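You operate a simulated robot arm through the tools that you are given. There is no shell and no other tool. Be economical: measure what you need, move in short steps, check, and stop when the job is done.

Carry out the task below with a simulated two-armed robot. There is one attempt and no reset: what you move stays moved.

JOB
Dry both wet bowls at 70 degrees for 30 minutes, then turn the heat off.
Fine: one unbroken run with the cabinet door shut; it ends shut, the bowls where they stood.
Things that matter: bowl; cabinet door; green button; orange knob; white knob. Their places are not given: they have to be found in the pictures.

The check looks at the end state, three seconds after you hand in, the way a careful person would. Anything else that was tipped, shoved, dropped, spilled or broken makes it a failure.

ROBOT AND FRAMES
Two 7-joint arms with fingered hands on one trunk that stands fixed in place. Base frame: the origin is at the foot of the trunk, x ahead of it, y to its left, z up. Readings come in mm, degrees, newtons and seconds.
The left shoulder is at [70, 166, 1318], the right one opposite. With the tool pointing down near the work surface each hand reaches from about 100 to 920 mm from the base axis, measured 20 degrees to its own side. Payload 4.1 kg a hand.
The TCP of each hand is the grasp point between the finger pads, 32 mm short of the fingertips. In the tool frame z runs along the fingers and y along their closing line. Largest opening 108 mm; the body of the gripper starts 38 mm behind the TCP. The gripper is a hand of 4 fingers: y runs from the thumb to the fingers, the wrist lies at [-16, -108, -186] in the tool frame.
Orientation is that of the tool frame in the base frame, as a unit quaternion [w, x, y, z]. With the fingers straight down and the wrist toward the robot, the tool's x, y and z point along [0, 1, 0], [1, 0, 0] and [0, 0, -1] of the base frame.

CONTROLS
- The arms move only by the tool send_rows. It takes "left_motion", "right_motion" or both (then of equal length, played together; a hand with none holds still); each is a list of rows, each a list of 6 numbers: the shift along the tool's x, y, z in mm, then the turn, a rotation vector about the tool's x, y, z in degrees. In form: [[tx, ty, tz, ax, ay, az], ...]. A call has 1 to 12 rows; each row shifts and turns the commanded pose from where the row before left it, along the tool's axes as they then stand. Rows are played at 5 a second. More than 50 mm and 8.6 degrees between two rows, and nothing of the call is played. A pose out of reach is approached as far as the arm can. The call stops where the force on the tool passes 40 N (or 10 N more than at its start, if that is more) or the arm is blocked; 0.2 s more then pass. In this call time passes only in rows, and 0.2 s behind the last. It gives the time, the measured TCP pose, the force on the tool (base axes), the opening and the grip force at its end, in the units of the frame above (readings bear some noise), with the torque about the TCP (base axes, N m) and any sound that the robot's microphone picked up.
- Cameras (640 x 400 px; columns grow to the right, rows downward): "scene" is now at [132.5, 40.6, 1572.5]; the picture's right is [0.44, -0.90, 0.00], its down [-0.29, -0.14, -0.94] and it looks along [0.85, 0.42, -0.33] (base axes); focal length 241 px, centre (320, 200). "left" rides on the left gripper at [-64, -93, -132] in its tool frame; the picture's right is [-0.80, -0.28, 0.53], its down [0.55, -0.71, 0.45] and it looks along [0.25, 0.65, 0.72] (tool axes); focal length 247 px, centre (320, 200). "right" rides on the right gripper at [64, -93, -131] in its tool frame; the picture's right is [-0.80, 0.28, -0.53], its down [-0.55, -0.71, 0.45] and it looks along [-0.25, 0.65, 0.72] (tool axes); focal length 247 px, centre (320, 200).
- capture(camera): a new picture of that camera. No time passes.
- move_column(by): slides the trunk up (or, below 0, down) by that many mm; the arms and the scene camera ride with it, the base frame stays. It gives what a move gives, with no picture.
- finger_targets(index, middle, ring, thumb_bend, hand): sets how far each is bent, from 0 (flat) to 100 (curled in); at 30 the hand is open as for a grip, at 70 the pads meet at the TCP. One left out holds its place. A second passes; each finger stops where it meets its share of the squeeze, and holds until it gets a number again. It is the only way to open and close the hand. It gives what a move gives, with no picture; readings hold the bend of each and the force on the fingers (four entries, about 0 where the hand has none), thumb and palm.
- pan_tilt(pan, tilt): turns the head with the scene camera to pan (to the left, within 86 degrees either way) and tilt (down, from -29 to 69), counted from straight ahead of the robot. It gives what a move gives.
- point_at(camera, pixels): there is no depth. For up to 12 entries [column, row, z] of the newest picture of that camera ("zoom" is the newest enlarged one), the place [x, y] in the base frame at which the ray of that pixel passes the height z, good to about 2 mm. No time passes.
- close_up(camera, box): a new picture of the part [left, top, right, bottom] of that camera's present view, enlarged. No time passes.
- sign_off(): hands the job in; it is judged then, once.

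Work in short steps. Measure before you move; look again where a grasp or a placing could have gone wrong, and mend it. You have 80 turns and 44 pictures in all, those below and enlarged ones among them. Open the grippers and draw the arms clear of the work before you hand the job in, unless the task says otherwise; then end with one line.

The tools are called as a command line: name --argument value ..., lists and objects as JSON in quotes. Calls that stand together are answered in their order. send_rows: Moves the arms, as the interface text tells. Its arguments: {"type":"object","properties":{"left_motion":{"type":"array","items":{"type":"array","items":{"type":"number"}}},"right_motion":{"type":"array","items":{"type":"array","items":{"type":"number"}}}},"required":[]} The other tools are called the same way: move_column (by) slides the trunk up or down; finger_targets (index, middle, ring, thumb_bend, hand) moves the fingers one by one; pan_tilt (pan, tilt) turns the head that bears the scene camera; capture (camera) takes a picture; point_at (camera, pixels) gives the place at which the rays of pixels pass given heights; close_up (camera, box) takes an enlarged picture of a part of a camera's view; sign_off () hands the job in.

At the start:

```text
time_s: 0.0
left_tcp_pos: [335.0, 515.9, 1538.0]
left_tool_rot: [-0.001, 0.707, 0.707, 0.0]
left_contact_force: [-0.5, 0.2, -0.3]
left_ft_torque: [0.02, 0.0, -0.02]
left_width: 107.4
left_grip_force: 0.1
left_shape: jaw
left_bend: [30.0, 30.0, 30.0, 30.0]
left_finger forces: [0.1, 0.1, 0.0, 0.1, 0.0, 0.0]
right_tcp_pos: [486.2, 26.3, 1525.8]
right_tool_rot: [0.0, 0.707, 0.707, 0.001]
right_contact_force: [0.5, -0.2, 0.6]
right_ft_torque: [-0.01, -0.01, -0.04]
right_width: 107.4
right_grip_force: 0.1
right_shape: jaw
right_bend: [30.0, 30.0, 30.0, 30.0]
right_finger forces: [0.1, 0.0, 0.0, 0.0, 0.0, 0.0]
trunk travel left (down, up): [-825.0, 115.0]
head pan, tilt: [26.1, 19.1]
```

scene: 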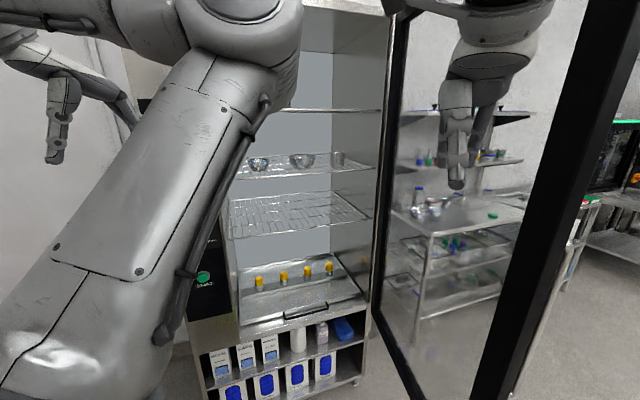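
right: 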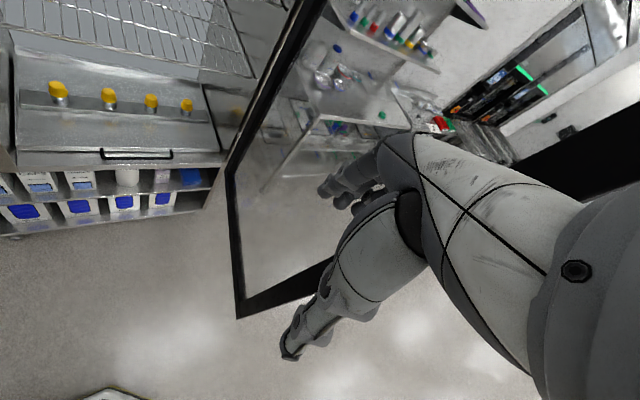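
left: 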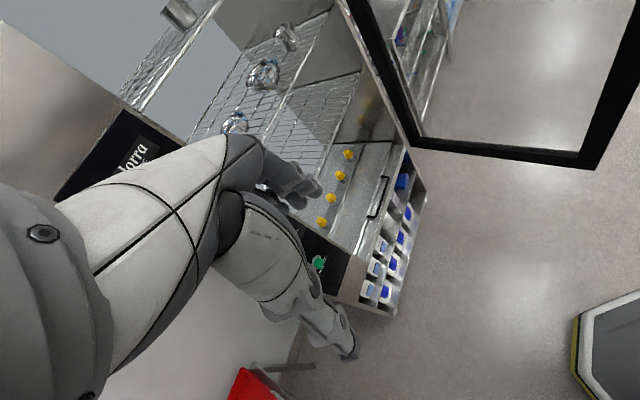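

The scene shows a cabinet with its glass door open to the right and a panel partly hidden by the left arm; the green button is near (203,278). I turn the head to see more and take enlarged looks.

close_up --camera "scene" --box '[180, 100, 400, 240]'

close_up --camera "left" --box '[40, 0, 440, 320]'

```text
2.86 times, centred on (290, 170) of scene
```

zoom: 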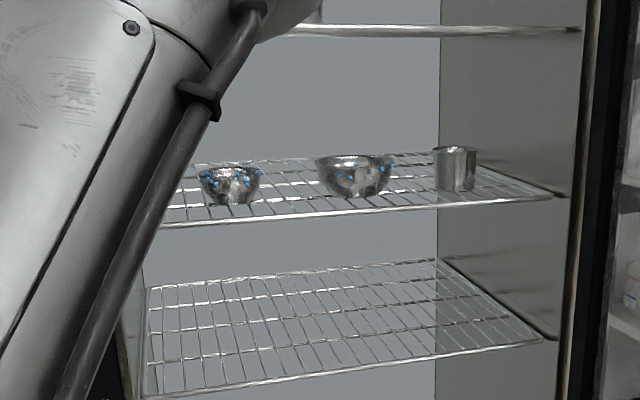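

```text
1.25 times, centred on (240, 160) of left
```

zoom: 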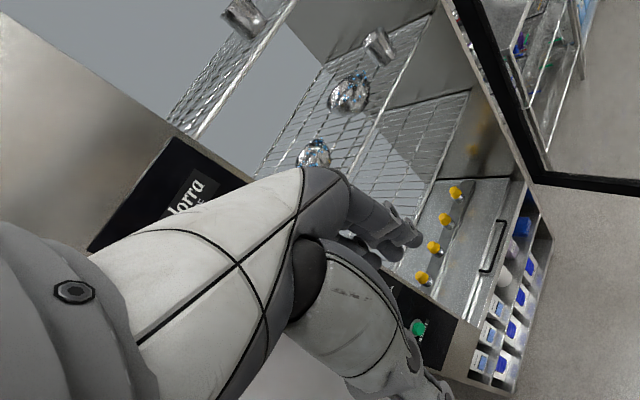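

The bowls with blue drops are already on the shelf. I measure the cabinet's footprint before moving the arm out of the view.

capture --camera "scene"

point_at --camera "scene" --pixels '[[358, 385, 0], [358, 385, 100], [203, 278, 800], [203, 278, 900], [203, 278, 1000], [203, 278, 1100], [238, 325, 800], [367, 305, 800], [238, 325, 900], [367, 305, 900], [305, 315, 800], [470, 400, 300]]'

```text
38 pictures are left
```

scene: 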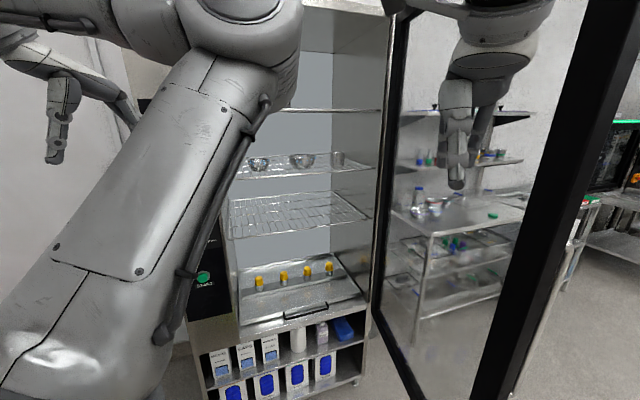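

```text
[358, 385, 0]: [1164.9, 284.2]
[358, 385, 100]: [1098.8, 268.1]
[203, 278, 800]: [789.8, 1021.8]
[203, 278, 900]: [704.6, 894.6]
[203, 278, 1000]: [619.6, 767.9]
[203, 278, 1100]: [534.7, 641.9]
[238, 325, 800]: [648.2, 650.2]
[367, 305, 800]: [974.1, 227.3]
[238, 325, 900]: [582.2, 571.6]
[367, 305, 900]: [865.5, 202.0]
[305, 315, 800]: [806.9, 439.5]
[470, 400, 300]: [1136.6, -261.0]
```

The front plane works out to run from about (1165,275) to (764,788), with the door open about 90° and its edge near (654,-128). I lower the left hand to clear the view of the panel.

send_rows --left_motion '[[0, 0, 50, 0, 0, 0], [0, 0, 50, 0, 0, 0], [0, 0, 50, 0, 0, 0], [0, 0, 50, 0, 0, 0], [0, 0, 50, 0, 0, 0], [0, 0, 50, 0, 0, 0], [0, -10, 50, 0, 0, 0], [0, -10, 50, 0, 0, 0]]'

capture --camera "scene"

```text
refused: row 7 steps farther than a row can; nothing moved
```

```text
37 pictures are left
```

scene: 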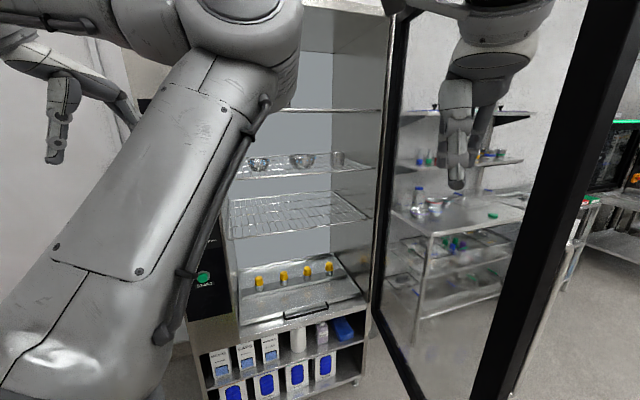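

Refused for step length; I resend straight down only.

send_rows --left_motion '[[0, 0, 50, 0, 0, 0], [0, 0, 50, 0, 0, 0], [0, 0, 50, 0, 0, 0], [0, 0, 50, 0, 0, 0], [0, 0, 50, 0, 0, 0], [0, 0, 50, 0, 0, 0], [0, 0, 50, 0, 0, 0], [0, 0, 50, 0, 0, 0]]'

```text
time_s: 1.8
left_tcp_pos: [337.3, 518.2, 1268.6]
left_tool_rot: [0.0, 0.707, 0.707, -0.002]
left_contact_force: [0.5, -0.1, -0.3]
left_ft_torque: [-0.03, 0.0, -0.02]
left_width: 107.4
left_grip_force: 0.0
left_shape: jaw
left_bend: [30.0, 30.0, 30.0, 30.0]
left_finger forces: [0.0, 0.0, 0.0, 0.0, 0.0, 0.1]
left hand out of reach, approached as far as the arm can: row 6, 7, 8
right_tcp_pos: [487.1, 27.3, 1527.2]
right_tool_rot: [0.0, 0.707, 0.707, 0.0]
right_contact_force: [-0.4, -0.2, 0.5]
right_ft_torque: [0.01, -0.02, -0.01]
right_width: 107.7
right_grip_force: 0.0
right_shape: jaw
right_bend: [30.0, 30.0, 30.0, 30.0]
right_finger forces: [0.1, 0.1, 0.0, 0.0, 0.0, 0.1]
trunk travel left (down, up): [-825.0, 115.0]
head pan, tilt: [26.1, 19.1]
```

The hand stopped at z 1269 as a reach limit; I look at the view now.

pan_tilt --pan 40 --tilt 19

capture --camera "scene"

```text
time_s: 2.6
left_tcp_pos: [336.7, 517.0, 1269.1]
left_tool_rot: [0.0, 0.707, 0.707, 0.001]
left_contact_force: [-0.1, -0.6, 0.2]
left_ft_torque: [0.0, 0.0, -0.03]
left_width: 107.7
left_grip_force: 0.0
left_shape: jaw
left_bend: [30.0, 30.0, 30.0, 30.0]
left_finger forces: [0.1, 0.0, 0.0, 0.0, 0.0, 0.0]
right_tcp_pos: [485.2, 27.0, 1526.9]
right_tool_rot: [0.0, 0.708, 0.707, 0.0]
right_contact_force: [0.9, 0.2, 0.2]
right_ft_torque: [-0.01, 0.0, 0.01]
right_width: 107.3
right_grip_force: 0.0
right_shape: jaw
right_bend: [30.0, 30.0, 30.0, 30.0]
right_finger forces: [0.0, 0.0, 0.0, 0.1, 0.0, 0.0]
trunk travel left (down, up): [-825.0, 115.0]
head pan, tilt: [40.0, 19.0]
```

```text
36 pictures are left
```

scene: 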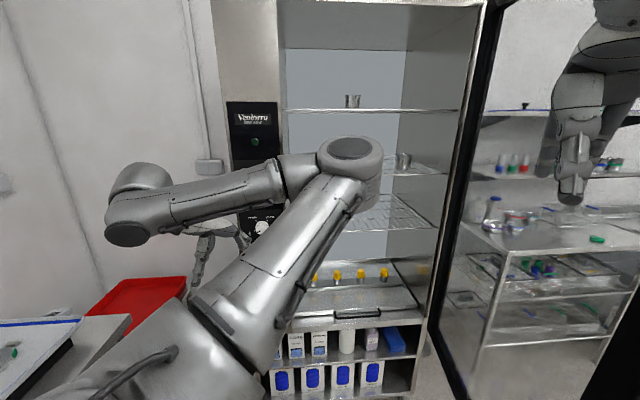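

The panel is now partly visible at columns 228–285, rows 100–240. I enlarge it.

close_up --camera "scene" --box '[190, 90, 350, 250]'

capture --camera "left"

```text
2.50 times, centred on (270, 170) of scene
```

zoom: 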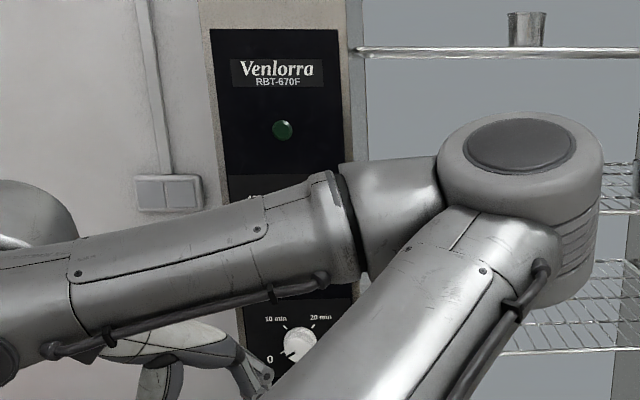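

```text
34 pictures are left
```

left: 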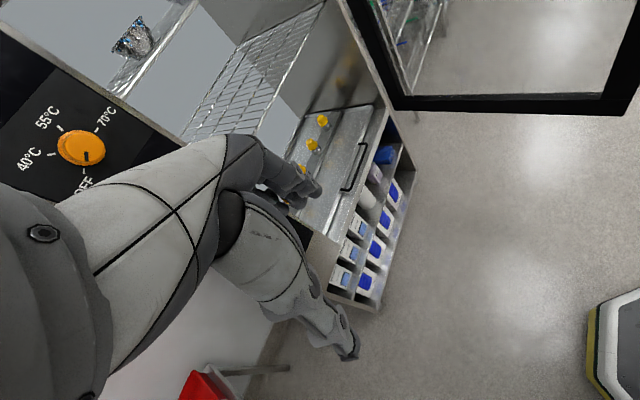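

The orange knob (OFF/40/55/70 °C) and white timer knob (0/10/20/30) are on the panel, with a dark lamp above. I measure pixel rays for the panel points to fix the plane.

capture --camera "scene"

point_at --camera "scene" --pixels '[[264, 227, 900], [264, 227, 1000], [264, 227, 1100], [261, 142, 1500], [261, 142, 1600], [428, 370, 300], [428, 370, 600], [283, 320, 600], [283, 320, 700]]'

point_at --camera "left" --pixels '[[82, 148, 1000], [82, 148, 1100], [82, 148, 1200], [345, 195, 600], [345, 195, 500], [335, 290, 500], [335, 290, 600], [390, 105, 800]]'

```text
33 pictures are left
```

scene: 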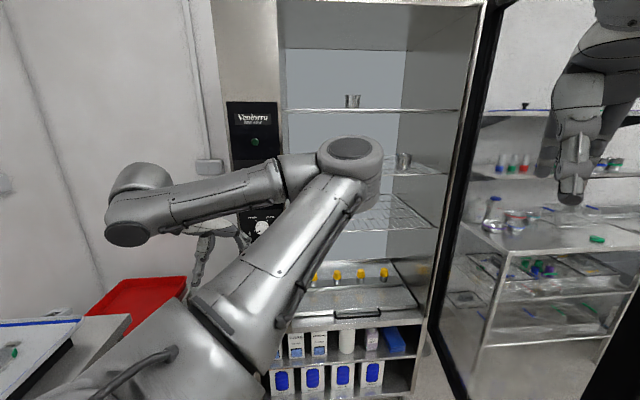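

```text
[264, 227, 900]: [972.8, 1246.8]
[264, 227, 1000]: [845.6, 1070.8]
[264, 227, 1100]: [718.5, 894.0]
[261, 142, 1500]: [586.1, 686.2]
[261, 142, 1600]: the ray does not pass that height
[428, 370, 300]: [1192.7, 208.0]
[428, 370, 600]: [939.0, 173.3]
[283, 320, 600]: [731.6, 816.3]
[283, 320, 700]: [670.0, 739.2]
```

```text
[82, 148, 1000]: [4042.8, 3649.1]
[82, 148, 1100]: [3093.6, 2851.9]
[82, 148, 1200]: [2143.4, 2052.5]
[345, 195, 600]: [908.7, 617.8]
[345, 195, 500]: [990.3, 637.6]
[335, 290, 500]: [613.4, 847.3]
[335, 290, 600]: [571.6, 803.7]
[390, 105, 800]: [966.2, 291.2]
```

I triangulate the drawer handle's ends from both views to check the plane.

point_at --camera "scene" --pixels '[[334, 317, 600], [334, 317, 800], [382, 312, 600], [382, 312, 800], [429, 375, 400], [429, 375, 0], [264, 227, 1050]]'

point_at --camera "left" --pixels '[[345, 190, 600], [345, 190, 800], [368, 145, 600], [368, 145, 800], [374, 312, 300], [374, 312, 500], [330, 298, 300], [330, 298, 500], [82, 148, 1250], [82, 148, 1300]]'

```text
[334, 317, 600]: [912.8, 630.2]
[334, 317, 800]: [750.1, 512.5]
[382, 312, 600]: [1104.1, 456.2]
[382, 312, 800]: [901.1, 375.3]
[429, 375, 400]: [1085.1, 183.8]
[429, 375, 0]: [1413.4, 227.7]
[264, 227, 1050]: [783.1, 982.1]
```

```text
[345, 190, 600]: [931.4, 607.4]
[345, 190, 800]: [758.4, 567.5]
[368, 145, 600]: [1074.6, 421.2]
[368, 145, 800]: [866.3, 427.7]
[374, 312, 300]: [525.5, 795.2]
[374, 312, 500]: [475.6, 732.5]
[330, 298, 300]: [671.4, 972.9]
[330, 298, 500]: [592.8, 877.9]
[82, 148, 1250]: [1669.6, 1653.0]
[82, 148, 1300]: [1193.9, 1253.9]
```

Handle triangulation confirms the front plane (0.78x+0.625y≈1085), putting orange near (705,850,1350), white near (698,866,1116) and green near (696,884,911). I now look at the door to plan shutting it.

pan_tilt --pan -5 --tilt 12

capture --camera "scene"

point_at --camera "scene" --pixels '[[320, 390, 1000], [320, 10, 1700]]'

```text
time_s: 3.7
left_tcp_pos: [336.4, 517.8, 1268.6]
left_tool_rot: [-0.001, 0.707, 0.707, -0.001]
left_contact_force: [-0.9, 0.3, 0.3]
left_ft_torque: [-0.01, -0.02, 0.02]
left_width: 107.7
left_grip_force: 0.1
left_shape: jaw
left_bend: [30.0, 30.0, 30.0, 30.0]
left_finger forces: [0.0, 0.0, 0.0, 0.0, 0.1, 0.0]
right_tcp_pos: [485.2, 26.6, 1526.7]
right_tool_rot: [0.0, 0.708, 0.707, 0.001]
right_contact_force: [-0.2, 0.4, -0.9]
right_ft_torque: [0.03, 0.02, -0.03]
right_width: 107.5
right_grip_force: 0.0
right_shape: jaw
right_bend: [30.0, 30.0, 30.0, 30.0]
right_finger forces: [0.0, 0.0, 0.0, 0.1, 0.0, 0.2]
trunk travel left (down, up): [-825.0, 115.0]
head pan, tilt: [-5.0, 12.0]
```

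```text
32 pictures are left
```

scene: 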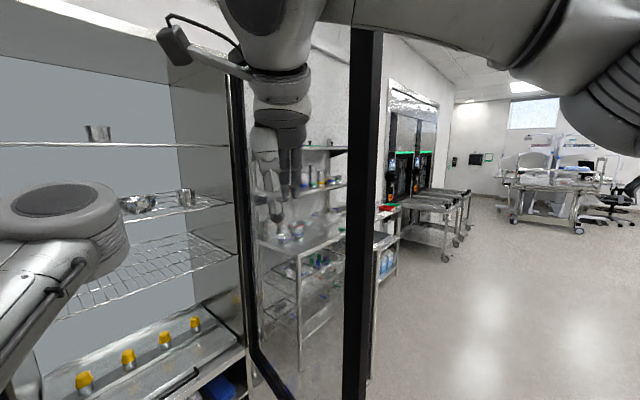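

```text
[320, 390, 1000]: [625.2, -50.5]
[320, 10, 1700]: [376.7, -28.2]
```

The door's free edge stands at columns 343–382, i.e. near (650,-100), with the right hand on the cabinet side of it. I swing the right hand out to the right and then forward, behind the door's outer face.

send_rows --right_motion '[[-47, 0, 0, 0, 0, 0], [-47, 0, 0, 0, 0, 0], [-47, 0, 0, 0, 0, 0], [-47, 0, 0, 0, 0, 0], [-47, 0, 0, 0, 0, 0], [-47, 0, 0, 0, 0, 0], [-47, 0, 0, 0, 0, 0]]'

send_rows --right_motion '[[0, 45, 0, 0, 0, 0], [0, 45, 0, 0, 0, 0], [0, 45, 0, 0, 0, 0], [0, 45, 0, 0, 0, 0], [0, 45, 0, 0, 0, 0]]'

capture --camera "scene"

```text
time_s: 5.3
left_tcp_pos: [336.6, 515.7, 1270.9]
left_tool_rot: [-0.001, 0.707, 0.707, 0.001]
left_contact_force: [-0.6, 0.1, 0.2]
left_ft_torque: [0.01, 0.01, 0.0]
left_width: 107.8
left_grip_force: 0.0
left_shape: jaw
left_bend: [30.0, 30.0, 30.0, 30.0]
left_finger forces: [0.0, 0.1, 0.0, 0.0, 0.0, 0.1]
right_tcp_pos: [482.9, -306.9, 1527.6]
right_tool_rot: [0.0, 0.707, 0.708, 0.002]
right_contact_force: [0.2, -0.4, 0.8]
right_ft_torque: [0.02, 0.0, -0.02]
right_width: 107.8
right_grip_force: 0.1
right_shape: jaw
right_bend: [30.0, 30.0, 30.0, 30.0]
right_finger forces: [0.0, 0.0, 0.0, 0.0, 0.1, 0.1]
trunk travel left (down, up): [-825.0, 115.0]
head pan, tilt: [-5.0, 12.0]
```

```text
time_s: 6.5
left_tcp_pos: [339.1, 518.1, 1267.6]
left_tool_rot: [-0.001, 0.707, 0.707, -0.001]
left_contact_force: [0.5, -0.2, 0.0]
left_ft_torque: [-0.03, 0.05, 0.03]
left_width: 107.5
left_grip_force: 0.1
left_shape: jaw
left_bend: [30.0, 30.0, 30.0, 30.0]
left_finger forces: [0.0, 0.0, 0.1, 0.0, 0.0, 0.0]
right_tcp_pos: [714.4, -303.5, 1524.0]
right_tool_rot: [0.001, 0.707, 0.707, 0.001]
right_contact_force: [0.1, 0.2, 0.4]
right_ft_torque: [0.03, 0.04, -0.03]
right_width: 107.6
right_grip_force: 0.0
right_shape: jaw
right_bend: [30.0, 30.0, 30.0, 30.0]
right_finger forces: [0.0, 0.0, 0.1, 0.0, 0.1, 0.0]
trunk travel left (down, up): [-825.0, 115.0]
head pan, tilt: [-5.0, 12.0]
```

```text
31 pictures are left
```

scene: 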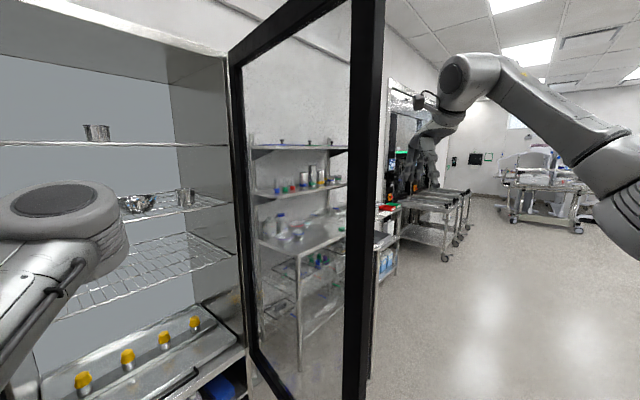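

The right hand is behind the door's outer face with clear space. I yaw it 60° left so the wrist trails outside the door during the push.

send_rows --right_motion '[[0, 0, 0, 0, 0, -8.5], [0, 0, 0, 0, 0, -8.5], [0, 0, 0, 0, 0, -8.5], [0, 0, 0, 0, 0, -8.5], [0, 0, 0, 0, 0, -8.5], [0, 0, 0, 0, 0, -8.5], [0, 0, 0, 0, 0, -8.5]]'

```text
time_s: 8.1
left_tcp_pos: [335.6, 516.8, 1269.3]
left_tool_rot: [0.001, 0.707, 0.707, 0.0]
left_contact_force: [0.0, 0.3, -0.3]
left_ft_torque: [-0.04, 0.01, 0.02]
left_width: 107.7
left_grip_force: 0.2
left_shape: jaw
left_bend: [30.0, 30.0, 30.0, 30.0]
left_finger forces: [0.0, 0.0, 0.0, 0.0, 0.1, 0.1]
right_tcp_pos: [710.2, -304.9, 1527.8]
right_tool_rot: [0.0, 0.671, 0.741, 0.001]
right_contact_force: [0.0, -0.1, 0.0]
right_ft_torque: [0.01, 0.0, -0.01]
right_width: 107.5
right_grip_force: 0.1
right_shape: jaw
right_bend: [30.0, 30.0, 30.0, 30.0]
right_finger forces: [0.0, 0.1, 0.0, 0.0, 0.0, 0.1]
right hand out of reach, approached as far as the arm can: row 2, 3, 4, 5, 6, 7
trunk travel left (down, up): [-825.0, 115.0]
head pan, tilt: [-5.0, 12.0]
```

Yaw with fingers down hits a limit, so I instead pitch the right hand up to point forward; then the wrist can trail behind while fingertips push.

send_rows --right_motion '[[0, 0, 0, -8.2, 0, 0], [0, 0, 0, -8.2, 0, 0], [0, 0, 0, -8.2, 0, 0], [0, 0, 0, -8.2, 0, 0], [0, 0, 0, -8.2, 0, 0], [0, 0, 0, -8.2, 0, 0], [0, 0, 0, -8.2, 0, 0], [0, 0, 0, -8.2, 0, 0], [0, 0, 0, -8.2, 0, 0], [0, 0, 0, -8.2, 0, 0], [0, 0, 0, -8, 0, 0]]'

```text
time_s: 10.5
left_tcp_pos: [338.1, 518.5, 1268.6]
left_tool_rot: [0.0, 0.708, 0.707, 0.0]
left_contact_force: [0.3, -0.2, -0.6]
left_ft_torque: [0.03, 0.03, -0.02]
left_width: 107.7
left_grip_force: 0.0
left_shape: jaw
left_bend: [30.0, 30.0, 30.0, 30.0]
left_finger forces: [0.1, 0.1, 0.0, 0.1, 0.1, 0.0]
right_tcp_pos: [711.0, -303.0, 1525.4]
right_tool_rot: [0.475, 0.475, 0.523, 0.524]
right_contact_force: [-0.3, 0.5, 0.6]
right_ft_torque: [-0.01, 0.01, -0.01]
right_width: 107.9
right_grip_force: 0.0
right_shape: jaw
right_bend: [30.0, 30.0, 30.0, 30.0]
right_finger forces: [0.0, 0.1, 0.0, 0.0, 0.0, 0.0]
trunk travel left (down, up): [-825.0, 115.0]
head pan, tilt: [-5.0, 12.0]
```

The pitch worked. Now yaw the right hand left about its up axis by 60° and curl the fingers for a firm push.

send_rows --right_motion '[[0, 0, 0, 0, 8.5, 0], [0, 0, 0, 0, 8.5, 0], [0, 0, 0, 0, 8.5, 0], [0, 0, 0, 0, 8.5, 0], [0, 0, 0, 0, 8.5, 0], [0, 0, 0, 0, 8.5, 0], [0, 0, 0, 0, 8.5, 0]]'

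finger_targets --hand "right" --index 90 --middle 90 --ring 90 --thumb_bend 60

capture --camera "scene"

```text
time_s: 12.1
left_tcp_pos: [338.5, 517.0, 1269.2]
left_tool_rot: [0.0, 0.707, 0.707, -0.001]
left_contact_force: [-0.9, 0.1, 0.4]
left_ft_torque: [0.0, 0.0, 0.03]
left_width: 107.8
left_grip_force: 0.1
left_shape: jaw
left_bend: [30.0, 30.0, 30.0, 30.0]
left_finger forces: [0.1, 0.0, 0.0, 0.1, 0.1, 0.0]
right_tcp_pos: [711.5, -303.7, 1524.9]
right_tool_rot: [0.151, 0.152, 0.691, 0.691]
right_contact_force: [-0.6, 0.2, -0.2]
right_ft_torque: [0.02, -0.03, 0.02]
right_width: 107.7
right_grip_force: 0.1
right_shape: jaw
right_bend: [30.0, 30.0, 30.0, 30.0]
right_finger forces: [0.0, 0.0, 0.0, 0.0, 0.0, 0.0]
trunk travel left (down, up): [-825.0, 115.0]
head pan, tilt: [-5.0, 12.0]
```

```text
time_s: 13.1
left_tcp_pos: [336.4, 517.5, 1270.1]
left_tool_rot: [0.0, 0.708, 0.707, 0.0]
left_contact_force: [1.2, -0.4, -0.2]
left_ft_torque: [-0.02, -0.01, 0.0]
left_width: 107.7
left_grip_force: 0.0
left_shape: jaw
left_bend: [30.0, 30.0, 30.0, 30.0]
left_finger forces: [0.0, 0.1, 0.0, 0.0, 0.1, 0.1]
right_tcp_pos: [710.2, -302.0, 1526.3]
right_tool_rot: [0.153, 0.152, 0.689, 0.691]
right_contact_force: [0.9, -0.5, -0.3]
right_ft_torque: [0.03, 0.01, 0.03]
right_width: 31.5
right_grip_force: 0.0
right_shape: fingers
right_bend: [90.0, 90.0, 90.0, 59.0]
right_finger forces: [0.0, 0.0, 0.0, 0.1, 0.1, 0.0]
trunk travel left (down, up): [-825.0, 115.0]
head pan, tilt: [-5.0, 12.0]
```

```text
30 pictures are left
```

scene: 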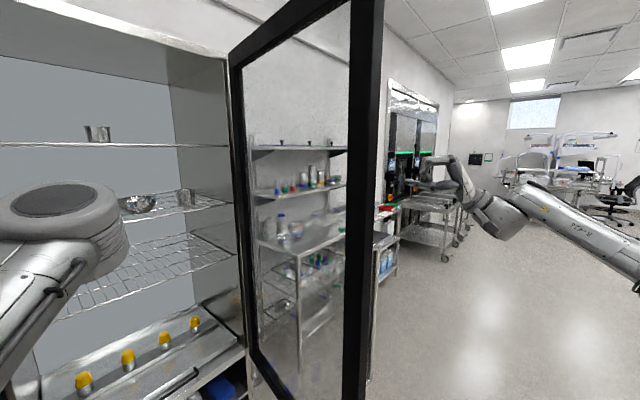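

The fist points left at about 66° and is clear of the door. I approach the outer face and start pushing gently along the arc around the hinge.

send_rows --right_motion '[[-30.8, 0, 28.6, 0, 0, 0], [-19.1, 0, 41.9, 0, 0, 0], [9.8, 0, 45, 0, 0, 0], [22.9, 0, 40, 0, 0, 0], [21.5, 0, 7.1, 0, 0, 0], [21.5, 0, 7.1, 0, 0, 0], [21.1, 0, 8.6, 0, 0, 0], [21.1, 0, 8.6, 0, 0, 0], [20.3, 0, 10.1, 0, 0, 0], [20.3, 0, 10.1, 0, 0, 0], [19.5, 0, 11.7, 0, 0, 0], [19.5, 0, 11.7, 0, 0, 0]]'

capture --camera "scene"

```text
time_s: 15.7
left_tcp_pos: [337.8, 517.3, 1268.7]
left_tool_rot: [-0.001, 0.707, 0.707, -0.002]
left_contact_force: [0.5, 0.5, 0.0]
left_ft_torque: [-0.02, 0.01, -0.01]
left_width: 107.8
left_grip_force: 0.0
left_shape: jaw
left_bend: [30.0, 30.0, 30.0, 30.0]
left_finger forces: [0.0, 0.0, 0.0, 0.0, 0.0, 0.1]
right_tcp_pos: [673.4, -29.5, 1526.1]
right_tool_rot: [0.151, 0.151, 0.69, 0.691]
right_contact_force: [0.2, 0.7, 0.3]
right_ft_torque: [-0.01, -0.05, -0.01]
right_width: 31.7
right_grip_force: 0.1
right_shape: fingers
right_bend: [90.0, 90.0, 90.0, 59.0]
right_finger forces: [0.0, 0.1, 0.0, 0.0, 0.0, 0.0]
trunk travel left (down, up): [-825.0, 115.0]
head pan, tilt: [-5.0, 12.0]
```

```text
29 pictures are left
```

scene: 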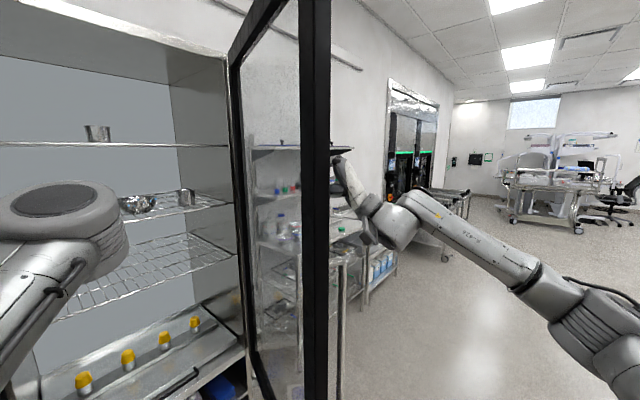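

The door follows the hand. Before pushing further, I estimate the left elbow (≈466,284) to be in the door's swing, so I first move the left hand out toward the panel side.

send_rows --left_motion '[[35, 20, -16, 0, 0, 0], [35, 20, -16, 0, 0, 0], [35, 20, -16, 0, 0, 0], [35, 20, -16, 0, 0, 0], [35, 20, -16, 0, 0, 0]]'

send_rows --left_motion '[[0, 0, 0, -8.2, 0, 0], [0, 0, 0, -8.2, 0, 0], [0, 0, 0, -8.2, 0, 0], [0, 0, 0, -8.2, 0, 0], [0, 0, 0, -8.2, 0, 0], [0, 0, 0, -8.2, 0, 0], [0, 0, 0, -8.2, 0, 0], [0, 0, 0, -8.2, 0, 0], [0, 0, 0, -8.2, 0, 0], [0, 0, 0, -8.2, 0, 0], [0, 0, 0, -8, 0, 0]]'

send_rows --left_motion '[[0, 0, 0, 0, 7.7, 0], [0, 0, 0, 0, 7.7, 0], [0, 0, 0, 0, 7.7, 0], [0, 0, 0, 0, 7.7, 0], [0, 0, 0, 0, 7.7, 0]]'

pan_tilt --pan 38 --tilt 19

capture --camera "scene"

```text
time_s: 16.9
left_tcp_pos: [434.1, 692.6, 1346.8]
left_tool_rot: [0.0, 0.708, 0.706, 0.0]
left_contact_force: [0.4, -0.3, 0.3]
left_ft_torque: [-0.04, 0.02, 0.01]
left_width: 107.9
left_grip_force: 0.2
left_shape: jaw
left_bend: [30.0, 30.0, 30.0, 30.0]
left_finger forces: [0.0, 0.0, 0.0, 0.1, 0.1, 0.0]
right_tcp_pos: [675.3, -28.2, 1527.7]
right_tool_rot: [0.153, 0.151, 0.691, 0.69]
right_contact_force: [-0.6, -0.3, -0.6]
right_ft_torque: [0.04, -0.02, -0.01]
right_width: 31.4
right_grip_force: 0.1
right_shape: fingers
right_bend: [90.0, 90.0, 90.0, 59.0]
right_finger forces: [0.0, 0.0, 0.1, 0.0, 0.0, 0.0]
trunk travel left (down, up): [-825.0, 115.0]
head pan, tilt: [-5.0, 12.0]
```

```text
time_s: 19.3
left_tcp_pos: [433.7, 692.0, 1346.8]
left_tool_rot: [0.501, 0.499, 0.5, 0.501]
left_contact_force: [-0.1, 0.0, -0.4]
left_ft_torque: [0.02, -0.01, -0.01]
left_width: 107.5
left_grip_force: 0.0
left_shape: jaw
left_bend: [30.0, 30.0, 30.0, 30.0]
left_finger forces: [0.0, 0.0, 0.1, 0.1, 0.0, 0.0]
right_tcp_pos: [673.4, -28.2, 1527.1]
right_tool_rot: [0.154, 0.152, 0.69, 0.691]
right_contact_force: [-0.6, -0.7, -1.0]
right_ft_torque: [0.03, 0.04, 0.01]
right_width: 31.6
right_grip_force: 0.0
right_shape: fingers
right_bend: [90.0, 90.0, 90.0, 59.0]
right_finger forces: [0.0, 0.1, 0.0, 0.0, 0.0, 0.0]
trunk travel left (down, up): [-825.0, 115.0]
head pan, tilt: [-5.0, 12.0]
```

```text
time_s: 20.5
left_tcp_pos: [434.5, 690.5, 1346.9]
left_tool_rot: [0.307, 0.306, 0.637, 0.637]
left_contact_force: [-0.2, -0.1, 0.6]
left_ft_torque: [-0.03, 0.0, -0.02]
left_width: 107.8
left_grip_force: 0.1
left_shape: jaw
left_bend: [30.0, 30.0, 30.0, 30.0]
left_finger forces: [0.0, 0.0, 0.0, 0.0, 0.0, 0.1]
right_tcp_pos: [674.2, -30.1, 1526.9]
right_tool_rot: [0.152, 0.152, 0.691, 0.691]
right_contact_force: [0.1, 0.2, 0.2]
right_ft_torque: [-0.01, -0.01, 0.03]
right_width: 31.5
right_grip_force: 0.1
right_shape: fingers
right_bend: [90.0, 90.0, 90.0, 59.0]
right_finger forces: [0.0, 0.0, 0.1, 0.1, 0.0, 0.0]
trunk travel left (down, up): [-825.0, 115.0]
head pan, tilt: [-5.0, 12.0]
```

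```text
time_s: 21.6
left_tcp_pos: [433.8, 691.7, 1347.4]
left_tool_rot: [0.308, 0.308, 0.637, 0.636]
left_contact_force: [0.5, -0.4, -0.3]
left_ft_torque: [0.03, 0.01, 0.07]
left_width: 107.5
left_grip_force: 0.1
left_shape: jaw
left_bend: [30.0, 30.0, 30.0, 30.0]
left_finger forces: [0.0, 0.0, 0.0, 0.1, 0.0, 0.0]
right_tcp_pos: [673.7, -30.7, 1525.5]
right_tool_rot: [0.152, 0.151, 0.69, 0.691]
right_contact_force: [0.4, -0.2, -0.1]
right_ft_torque: [0.03, -0.02, -0.02]
right_width: 31.2
right_grip_force: 0.0
right_shape: fingers
right_bend: [90.0, 90.0, 90.0, 59.0]
right_finger forces: [0.0, 0.0, 0.0, 0.0, 0.0, 0.0]
trunk travel left (down, up): [-825.0, 115.0]
head pan, tilt: [38.0, 19.0]
```

```text
28 pictures are left
```

scene: 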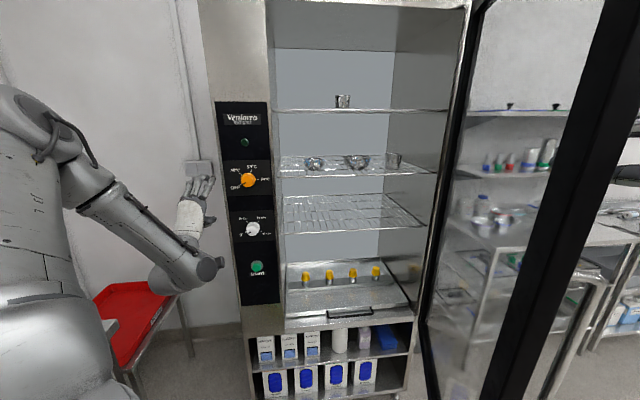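

The panel is fully visible now (orange (248,180), white (253,228), green (257,267)) and the left arm is clear. I continue the door push with the right hand.

send_rows --right_motion '[[18.5, 0, 13.2, 0, 0, 0], [18.5, 0, 13.2, 0, 0, 0], [34.9, 0, 29.2, 0, 0, 0], [32.5, 0, 31.9, 0, 0, 0], [29.8, 0, 34.3, 0, 0, 0], [27, 0, 36.5, 0, 0, 0], [24.2, 0, 38.6, 0, 0, 0], [21, 0, 40.2, 0, 0, 0], [17.8, 0, 41.9, 0, 0, 0], [14.5, 0, 43.1, 0, 0, 0]]'

capture --camera "scene"

```text
time_s: 23.8
left_tcp_pos: [434.5, 694.5, 1345.4]
left_tool_rot: [0.307, 0.307, 0.637, 0.637]
left_contact_force: [-0.1, 0.3, -0.8]
left_ft_torque: [0.03, -0.01, -0.01]
left_width: 107.7
left_grip_force: 0.0
left_shape: jaw
left_bend: [30.0, 30.0, 30.0, 30.0]
left_finger forces: [0.0, 0.0, 0.0, 0.0, 0.1, 0.0]
right_tcp_pos: [592.1, 366.8, 1526.0]
right_tool_rot: [0.153, 0.152, 0.691, 0.69]
right_contact_force: [-0.1, 0.8, -0.6]
right_ft_torque: [-0.02, 0.0, -0.03]
right_width: 31.7
right_grip_force: 0.0
right_shape: fingers
right_bend: [90.0, 90.0, 90.0, 59.0]
right_finger forces: [0.0, 0.0, 0.1, 0.0, 0.0, 0.0]
trunk travel left (down, up): [-825.0, 115.0]
head pan, tilt: [38.0, 19.0]
```

```text
27 pictures are left
```

scene: 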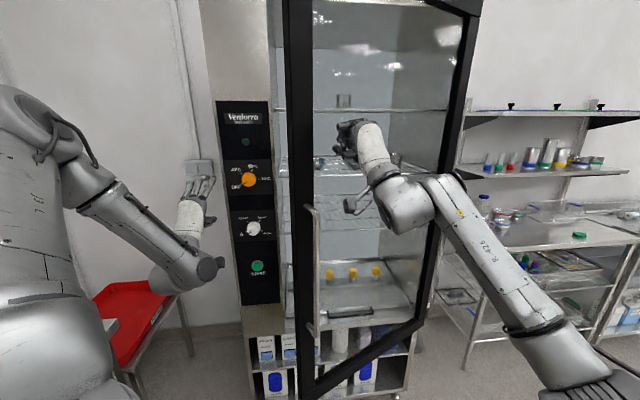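

The door follows the fist and is past half way, with its handle at (315,270). I keep following the arc.

send_rows --right_motion '[[9.1, 0, 39.8, 0, 0, 0], [7.6, 0, 44.9, 0, 0, 0], [3.9, 0, 45.4, 0, 0, 0], [0.4, 0, 45.5, 0, 0, 0], [-3.1, 0, 45.3, 0, 0, 0], [-6.7, 0, 44.9, 0, 0, 0]]'

capture --camera "scene"

```text
time_s: 25.4
left_tcp_pos: [437.6, 689.3, 1347.7]
left_tool_rot: [0.307, 0.307, 0.637, 0.637]
left_contact_force: [-0.8, 0.7, -0.1]
left_ft_torque: [-0.03, 0.02, 0.0]
left_width: 107.6
left_grip_force: 0.0
left_shape: jaw
left_bend: [30.0, 30.0, 30.0, 30.0]
left_finger forces: [0.0, 0.1, 0.0, 0.0, 0.0, 0.1]
right_tcp_pos: [687.2, 440.6, 1485.9]
right_tool_rot: [0.146, 0.206, 0.685, 0.683]
right_contact_force: [0.8, 0.3, 0.1]
right_ft_torque: [-0.01, -0.02, 0.02]
right_width: 31.8
right_grip_force: 0.1
right_shape: fingers
right_bend: [90.0, 90.0, 90.0, 59.0]
right_finger forces: [0.1, 0.1, 0.0, 0.1, 0.1, 0.0]
right hand out of reach, approached as far as the arm can: row 3, 4, 5, 6
trunk travel left (down, up): [-825.0, 115.0]
head pan, tilt: [38.0, 19.0]
stopped in row 6 (right hand): the arm was blocked; the commanded pose is now the measured one
```

```text
26 pictures are left
```

scene: 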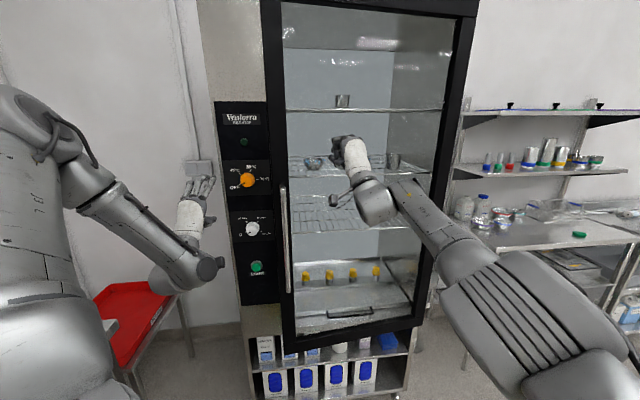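

The door is nearly shut and the right arm is at its limit. I back the right hand off, and curl the left fingers to finish the push with the left fist above the handle.

send_rows --right_motion '[[0, 0, -45, 0, 0, 0], [0, 0, -45, 0, 0, 0], [0, 0, -45, 0, 0, 0], [0, 0, -45, 0, 0, 0], [0, 0, -45, 0, 0, 0], [0, 0, -45, 0, 0, 0], [0, 0, -45, 0, 0, 0], [0, 0, -45, 0, 0, 0]]'

finger_targets --hand "left" --index 90 --middle 90 --ring 90 --thumb_bend 60

send_rows --left_motion '[[-35, 25, 0, 0, 0, 0], [-35, 25, 0, 0, 0, 0], [-35, 25, 0, 0, 0, 0], [-40, 10, 0, 0, 0, 0], [-40, 0, 0, 0, 0, 0], [-40, 0, 0, 0, 0, 0]]'

capture --camera "scene"

```text
time_s: 27.2
left_tcp_pos: [434.4, 689.3, 1348.6]
left_tool_rot: [0.307, 0.308, 0.636, 0.637]
left_contact_force: [-0.4, -0.3, 0.2]
left_ft_torque: [-0.04, 0.04, 0.01]
left_width: 107.4
left_grip_force: 0.2
left_shape: jaw
left_bend: [30.0, 30.0, 30.0, 30.0]
left_finger forces: [0.0, 0.1, 0.0, 0.0, 0.0, 0.1]
right_tcp_pos: [506.2, 125.7, 1495.9]
right_tool_rot: [0.144, 0.201, 0.686, 0.684]
right_contact_force: [-0.3, -0.8, -0.4]
right_ft_torque: [-0.04, 0.01, 0.03]
right_width: 31.9
right_grip_force: 0.1
right_shape: fingers
right_bend: [90.0, 90.0, 90.0, 59.0]
right_finger forces: [0.1, 0.0, 0.0, 0.1, 0.1, 0.0]
trunk travel left (down, up): [-825.0, 115.0]
head pan, tilt: [38.0, 19.0]
```

```text
time_s: 28.2
left_tcp_pos: [435.5, 690.6, 1345.6]
left_tool_rot: [0.308, 0.308, 0.636, 0.636]
left_contact_force: [-0.4, 0.2, -0.9]
left_ft_torque: [0.01, 0.02, 0.0]
left_width: 31.3
left_grip_force: 0.0
left_shape: fingers
left_bend: [90.0, 90.0, 90.0, 59.0]
left_finger forces: [0.0, 0.0, 0.1, 0.1, 0.1, 0.0]
right_tcp_pos: [506.5, 130.9, 1496.6]
right_tool_rot: [0.144, 0.2, 0.687, 0.683]
right_contact_force: [0.3, -0.7, 0.1]
right_ft_torque: [0.03, -0.02, 0.01]
right_width: 32.2
right_grip_force: 0.1
right_shape: fingers
right_bend: [90.0, 90.0, 90.0, 59.0]
right_finger forces: [0.0, 0.0, 0.0, 0.0, 0.0, 0.0]
trunk travel left (down, up): [-825.0, 115.0]
head pan, tilt: [38.0, 19.0]
```

```text
time_s: 29.6
left_tcp_pos: [430.7, 621.3, 1363.0]
left_tool_rot: [0.308, 0.307, 0.637, 0.637]
left_contact_force: [0.1, 0.1, 0.2]
left_ft_torque: [0.02, 0.0, 0.02]
left_width: 31.5
left_grip_force: 0.1
left_shape: fingers
left_bend: [90.0, 90.0, 90.0, 59.0]
left_finger forces: [0.0, 0.1, 0.0, 0.0, 0.0, 0.1]
left hand out of reach, approached as far as the arm can: row 1, 2, 3, 4, 5, 6
right_tcp_pos: [506.7, 131.6, 1496.2]
right_tool_rot: [0.144, 0.2, 0.687, 0.683]
right_contact_force: [-0.3, 0.8, 0.6]
right_ft_torque: [0.0, -0.03, -0.01]
right_width: 31.8
right_grip_force: 0.0
right_shape: fingers
right_bend: [90.0, 90.0, 90.0, 59.0]
right_finger forces: [0.0, 0.0, 0.1, 0.0, 0.0, 0.1]
trunk travel left (down, up): [-825.0, 115.0]
head pan, tilt: [38.0, 19.0]
```

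```text
25 pictures are left
```

scene: 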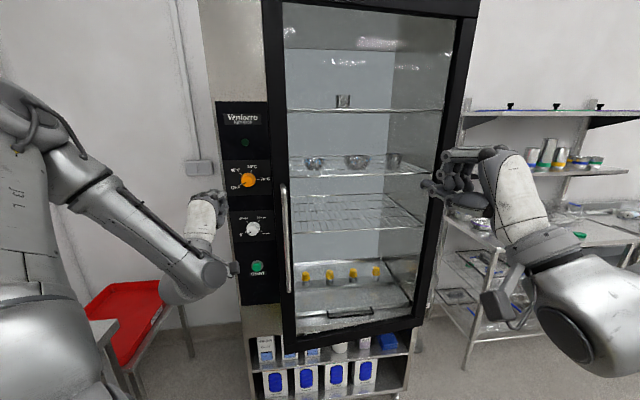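

The left hand was too folded to go sideways here; I advance forward first, then shift right and up.

send_rows --left_motion '[[0, 0, 40, 0, 0, 0], [0, 10, 40, 0, 0, 0], [-20, 20, 20, 0, 0, 0], [-40, 15, 0, 0, 0, 0], [-40, 10, 0, 0, 0, 0], [-40, 0, 0, 0, 0, 0]]'

capture --camera "scene"

```text
time_s: 31.0
left_tcp_pos: [431.6, 625.6, 1369.1]
left_tool_rot: [0.307, 0.308, 0.637, 0.637]
left_contact_force: [0.2, -0.3, -0.7]
left_ft_torque: [0.02, -0.01, 0.01]
left_width: 31.3
left_grip_force: 0.0
left_shape: fingers
left_bend: [90.0, 90.0, 90.0, 59.0]
left_finger forces: [0.1, 0.0, 0.1, 0.0, 0.0, 0.0]
left hand out of reach, approached as far as the arm can: row 1, 2, 3, 4, 5, 6
right_tcp_pos: [506.6, 130.5, 1495.5]
right_tool_rot: [0.144, 0.199, 0.688, 0.683]
right_contact_force: [-0.8, 0.0, 0.2]
right_ft_torque: [-0.02, 0.0, -0.01]
right_width: 32.1
right_grip_force: 0.0
right_shape: fingers
right_bend: [90.0, 90.0, 90.0, 59.0]
right_finger forces: [0.0, 0.0, 0.1, 0.0, 0.1, 0.1]
trunk travel left (down, up): [-825.0, 115.0]
head pan, tilt: [38.0, 19.0]
```

```text
24 pictures are left
```

scene: 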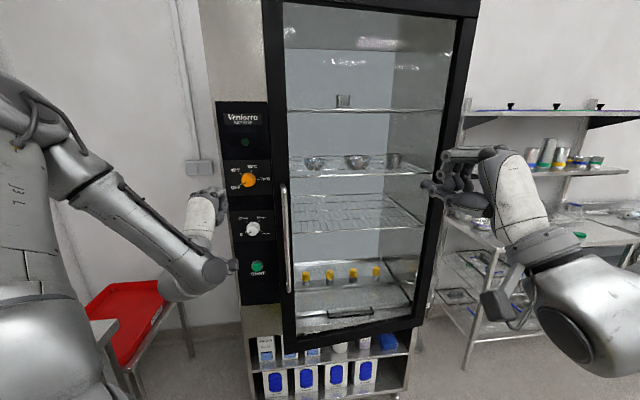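

Readings suggest a wrist limit for this yaw when moving right. I turn the hand 30° back toward straight-ahead and then advance.

send_rows --left_motion '[[0, 0, 0, 0, -8, 0], [0, 0, 0, 0, -8, 0], [0, 0, 0, 0, -8, 0], [0, 0, 0, 0, -6, 0], [0, 0, 40, 0, 0, 0], [0, 0, 40, 0, 0, 0], [-20, 15, 10, 0, 0, 0], [-30, 15, 0, 0, 0, 0]]'

```text
time_s: 32.8
left_tcp_pos: [513.9, 621.9, 1370.1]
left_tool_rot: [0.461, 0.464, 0.535, 0.534]
left_contact_force: [-0.2, -0.4, -0.1]
left_ft_torque: [0.02, -0.03, -0.03]
left_width: 31.6
left_grip_force: 0.1
left_shape: fingers
left_bend: [90.0, 90.0, 90.0, 59.0]
left_finger forces: [0.0, 0.1, 0.0, 0.0, 0.0, 0.1]
left hand out of reach, approached as far as the arm can: row 7, 8
right_tcp_pos: [507.1, 129.0, 1496.1]
right_tool_rot: [0.143, 0.201, 0.687, 0.683]
right_contact_force: [0.1, 0.3, 1.1]
right_ft_torque: [0.04, 0.02, -0.03]
right_width: 32.2
right_grip_force: 0.1
right_shape: fingers
right_bend: [90.0, 90.0, 90.0, 59.0]
right_finger forces: [0.0, 0.0, 0.1, 0.0, 0.0, 0.1]
trunk travel left (down, up): [-825.0, 115.0]
head pan, tilt: [38.0, 19.0]
```

Now the left fist is at (514,622). I push forward-left along the direction to the closed door edge.

send_rows --left_motion '[[6, 0, 40, 0, 0, 0], [10, 0, 35, 0, 0, 0], [10, 0, 30, 0, 0, 0]]'

capture --camera "scene"

```text
time_s: 33.6
left_tcp_pos: [522.3, 675.3, 1375.1]
left_tool_rot: [0.462, 0.463, 0.535, 0.535]
left_contact_force: [-1.5, -0.6, -0.5]
left_ft_torque: [0.0, -0.01, -0.02]
left_width: 31.3
left_grip_force: 0.0
left_shape: fingers
left_bend: [90.0, 90.0, 90.0, 59.0]
left_finger forces: [0.0, 0.0, 0.0, 0.0, 0.0, 0.0]
left hand out of reach, approached as far as the arm can: row 1, 2, 3
right_tcp_pos: [507.3, 129.1, 1496.0]
right_tool_rot: [0.144, 0.2, 0.687, 0.683]
right_contact_force: [0.1, -0.1, 0.3]
right_ft_torque: [-0.04, 0.0, 0.0]
right_width: 31.9
right_grip_force: 0.0
right_shape: fingers
right_bend: [90.0, 90.0, 90.0, 59.0]
right_finger forces: [0.0, 0.1, 0.1, 0.1, 0.1, 0.0]
trunk travel left (down, up): [-825.0, 115.0]
head pan, tilt: [38.0, 19.0]
```

```text
23 pictures are left
```

scene: 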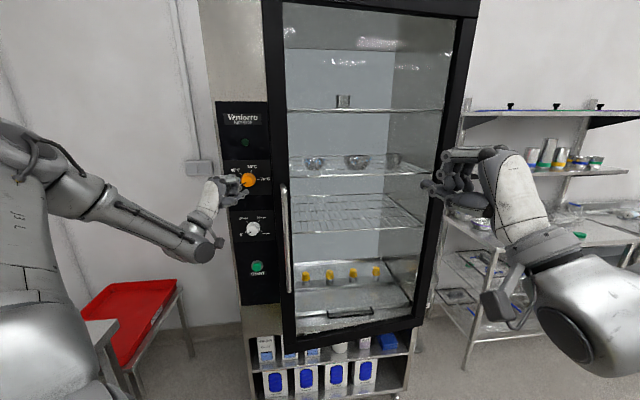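

The wrist seems near a joint limit with the hand level. I tip the hand 30° downward (which also puts the wrist directly behind the TCP) and try advancing again.

send_rows --left_motion '[[0, 0, 0, 7.5, 0, 0], [0, 0, 0, 7.5, 0, 0], [0, 0, 0, 7.5, 0, 0], [0, 0, 0, 7.5, 0, 0], [0, 15, 26, 0, 0, 0], [0, 15, 26, 0, 0, 0]]'

```text
time_s: 35.0
left_tcp_pos: [587.3, 680.9, 1374.2]
left_tool_rot: [0.325, 0.567, 0.656, 0.378]
left_contact_force: [1.4, -0.2, 0.4]
left_ft_torque: [0.01, 0.0, 0.03]
left_width: 31.3
left_grip_force: 0.2
left_shape: fingers
left_bend: [90.0, 90.0, 90.0, 59.0]
left_finger forces: [0.1, 0.0, 0.0, 0.0, 0.0, 0.1]
right_tcp_pos: [516.2, 127.1, 1493.3]
right_tool_rot: [0.141, 0.202, 0.687, 0.683]
right_contact_force: [1.1, 0.1, -0.3]
right_ft_torque: [0.01, -0.05, 0.09]
right_width: 32.0
right_grip_force: 0.0
right_shape: fingers
right_bend: [90.0, 90.0, 90.0, 59.0]
right_finger forces: [0.0, 0.0, 0.0, 0.0, 0.0, 0.1]
trunk travel left (down, up): [-825.0, 115.0]
head pan, tilt: [38.0, 19.0]
```

That frees it. I look at clearances before pushing, since the right hand reading shifted about 9 mm.

capture --camera "scene"

```text
22 pictures are left
```

scene: 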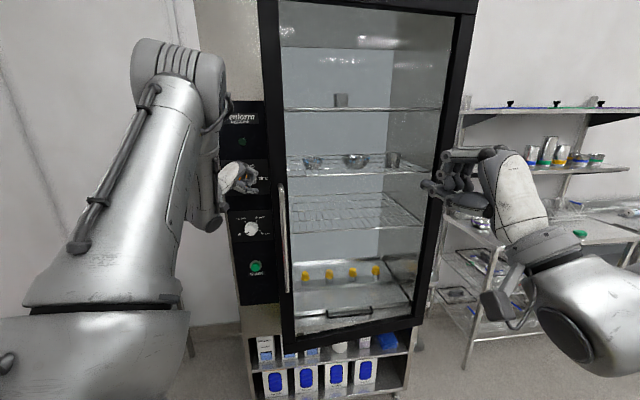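

The left hand is beside the door edge (col ~270). I shift it right in front of the door and push along the front normal in small steps.

send_rows --left_motion '[[-40, 0, 0, 0, 0, 0], [-30, 0, 0, 0, 0, 0], [8, 6.5, 11, 0, 0, 0], [8, 6.5, 11, 0, 0, 0], [8, 6.5, 11, 0, 0, 0], [8, 6.5, 11, 0, 0, 0]]'

capture --camera "scene"

```text
time_s: 36.4
left_tcp_pos: [636.0, 655.6, 1376.3]
left_tool_rot: [0.326, 0.565, 0.657, 0.379]
left_contact_force: [-0.4, 0.2, -0.5]
left_ft_torque: [-0.02, 0.01, 0.02]
left_width: 31.3
left_grip_force: 0.0
left_shape: fingers
left_bend: [90.0, 90.0, 90.0, 59.0]
left_finger forces: [0.0, 0.1, 0.0, 0.0, 0.0, 0.0]
right_tcp_pos: [507.0, 131.3, 1494.9]
right_tool_rot: [0.143, 0.199, 0.688, 0.683]
right_contact_force: [-1.1, -0.8, 0.3]
right_ft_torque: [0.04, -0.01, 0.04]
right_width: 32.2
right_grip_force: 0.0
right_shape: fingers
right_bend: [90.0, 90.0, 90.0, 59.0]
right_finger forces: [0.0, 0.1, 0.1, 0.0, 0.0, 0.0]
trunk travel left (down, up): [-825.0, 115.0]
head pan, tilt: [38.0, 19.0]
```

```text
21 pictures are left
```

scene: 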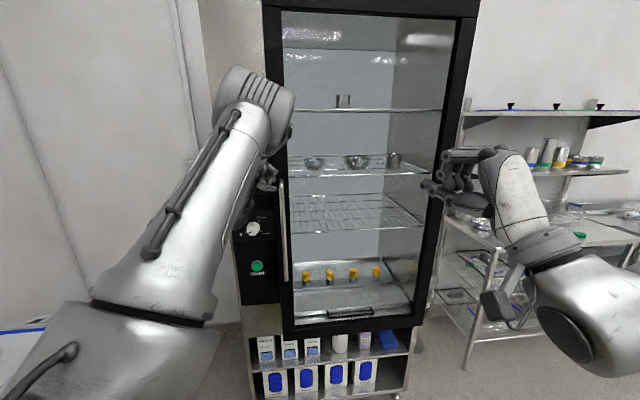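

The door bottom edge rises slightly in view, so it is moving. I keep pushing along the normal.

send_rows --left_motion '[[8, 6.5, 11, 0, 0, 0], [8, 6.5, 11, 0, 0, 0], [8, 6.5, 11, 0, 0, 0], [8, 6.5, 11, 0, 0, 0], [8, 6.5, 11, 0, 0, 0], [8, 6.5, 11, 0, 0, 0], [8, 6.5, 11, 0, 0, 0], [8, 6.5, 11, 0, 0, 0]]'

capture --camera "scene"

```text
time_s: 37.3
left_tcp_pos: [666.5, 675.8, 1385.8]
left_tool_rot: [0.33, 0.568, 0.652, 0.378]
left_contact_force: [-29.0, -32.8, -2.8]
left_ft_torque: [-0.64, 0.2, 0.11]
left_width: 35.2
left_grip_force: 21.1
left_shape: fingers
left_bend: [90.0, 90.0, 90.0, 55.0]
left_finger forces: [0.0, 20.0, 0.1, 0.0, 23.2, 0.1]
right_tcp_pos: [497.1, 120.1, 1501.0]
right_tool_rot: [0.145, 0.199, 0.685, 0.686]
right_contact_force: [0.4, 0.1, 0.1]
right_ft_torque: [0.01, 0.04, -0.03]
right_width: 32.2
right_grip_force: 0.1
right_shape: fingers
right_bend: [90.0, 90.0, 90.0, 59.0]
right_finger forces: [0.0, 0.0, 0.0, 0.0, 0.0, 0.0]
trunk travel left (down, up): [-825.0, 115.0]
head pan, tilt: [38.0, 19.0]
stopped in row 4 (left hand): the force on the tool passed its limit at 50 N (the readings are from after the stop); the commanded pose is now the measured one
```

```text
20 pictures are left
```

scene: 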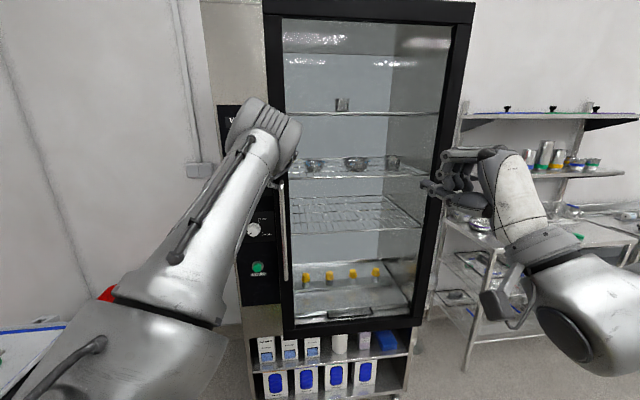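

The push met a firm stop of ~44 N, probably the closed door (via its handle). I back the left hand off and inspect the door seam.

send_rows --left_motion '[[-3, -18, -32, 0, 0, 0], [0, -18, -32, 0, 0, 0], [20, -15, -25, 0, 0, 0], [40, 0, 0, 0, 0, 0], [40, 0, 0, 0, 0, 0]]'

capture --camera "scene"

```text
time_s: 38.5
left_tcp_pos: [558.5, 769.8, 1377.6]
left_tool_rot: [0.329, 0.566, 0.656, 0.377]
left_contact_force: [0.1, -0.4, 0.0]
left_ft_torque: [-0.03, -0.02, -0.02]
left_width: 33.5
left_grip_force: 0.0
left_shape: fingers
left_bend: [90.0, 90.0, 90.0, 59.0]
left_finger forces: [0.0, 0.0, 0.1, 0.1, 0.0, 0.0]
right_tcp_pos: [505.6, 130.9, 1496.3]
right_tool_rot: [0.145, 0.199, 0.687, 0.683]
right_contact_force: [-1.4, 0.6, 0.4]
right_ft_torque: [-0.03, -0.02, 0.01]
right_width: 32.0
right_grip_force: 0.0
right_shape: fingers
right_bend: [90.0, 90.0, 90.0, 59.0]
right_finger forces: [0.1, 0.0, 0.0, 0.1, 0.0, 0.0]
trunk travel left (down, up): [-825.0, 115.0]
head pan, tilt: [38.0, 19.0]
```

```text
19 pictures are left
```

scene: 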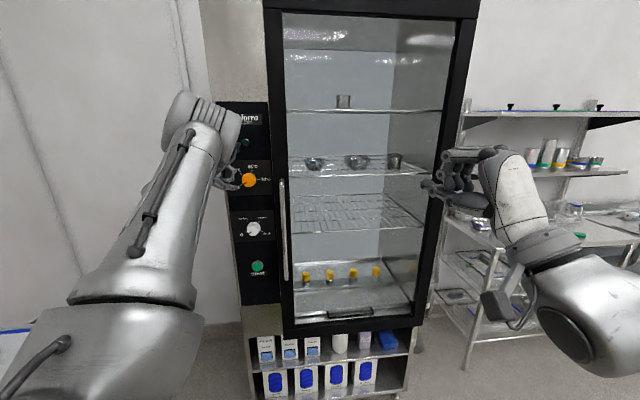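

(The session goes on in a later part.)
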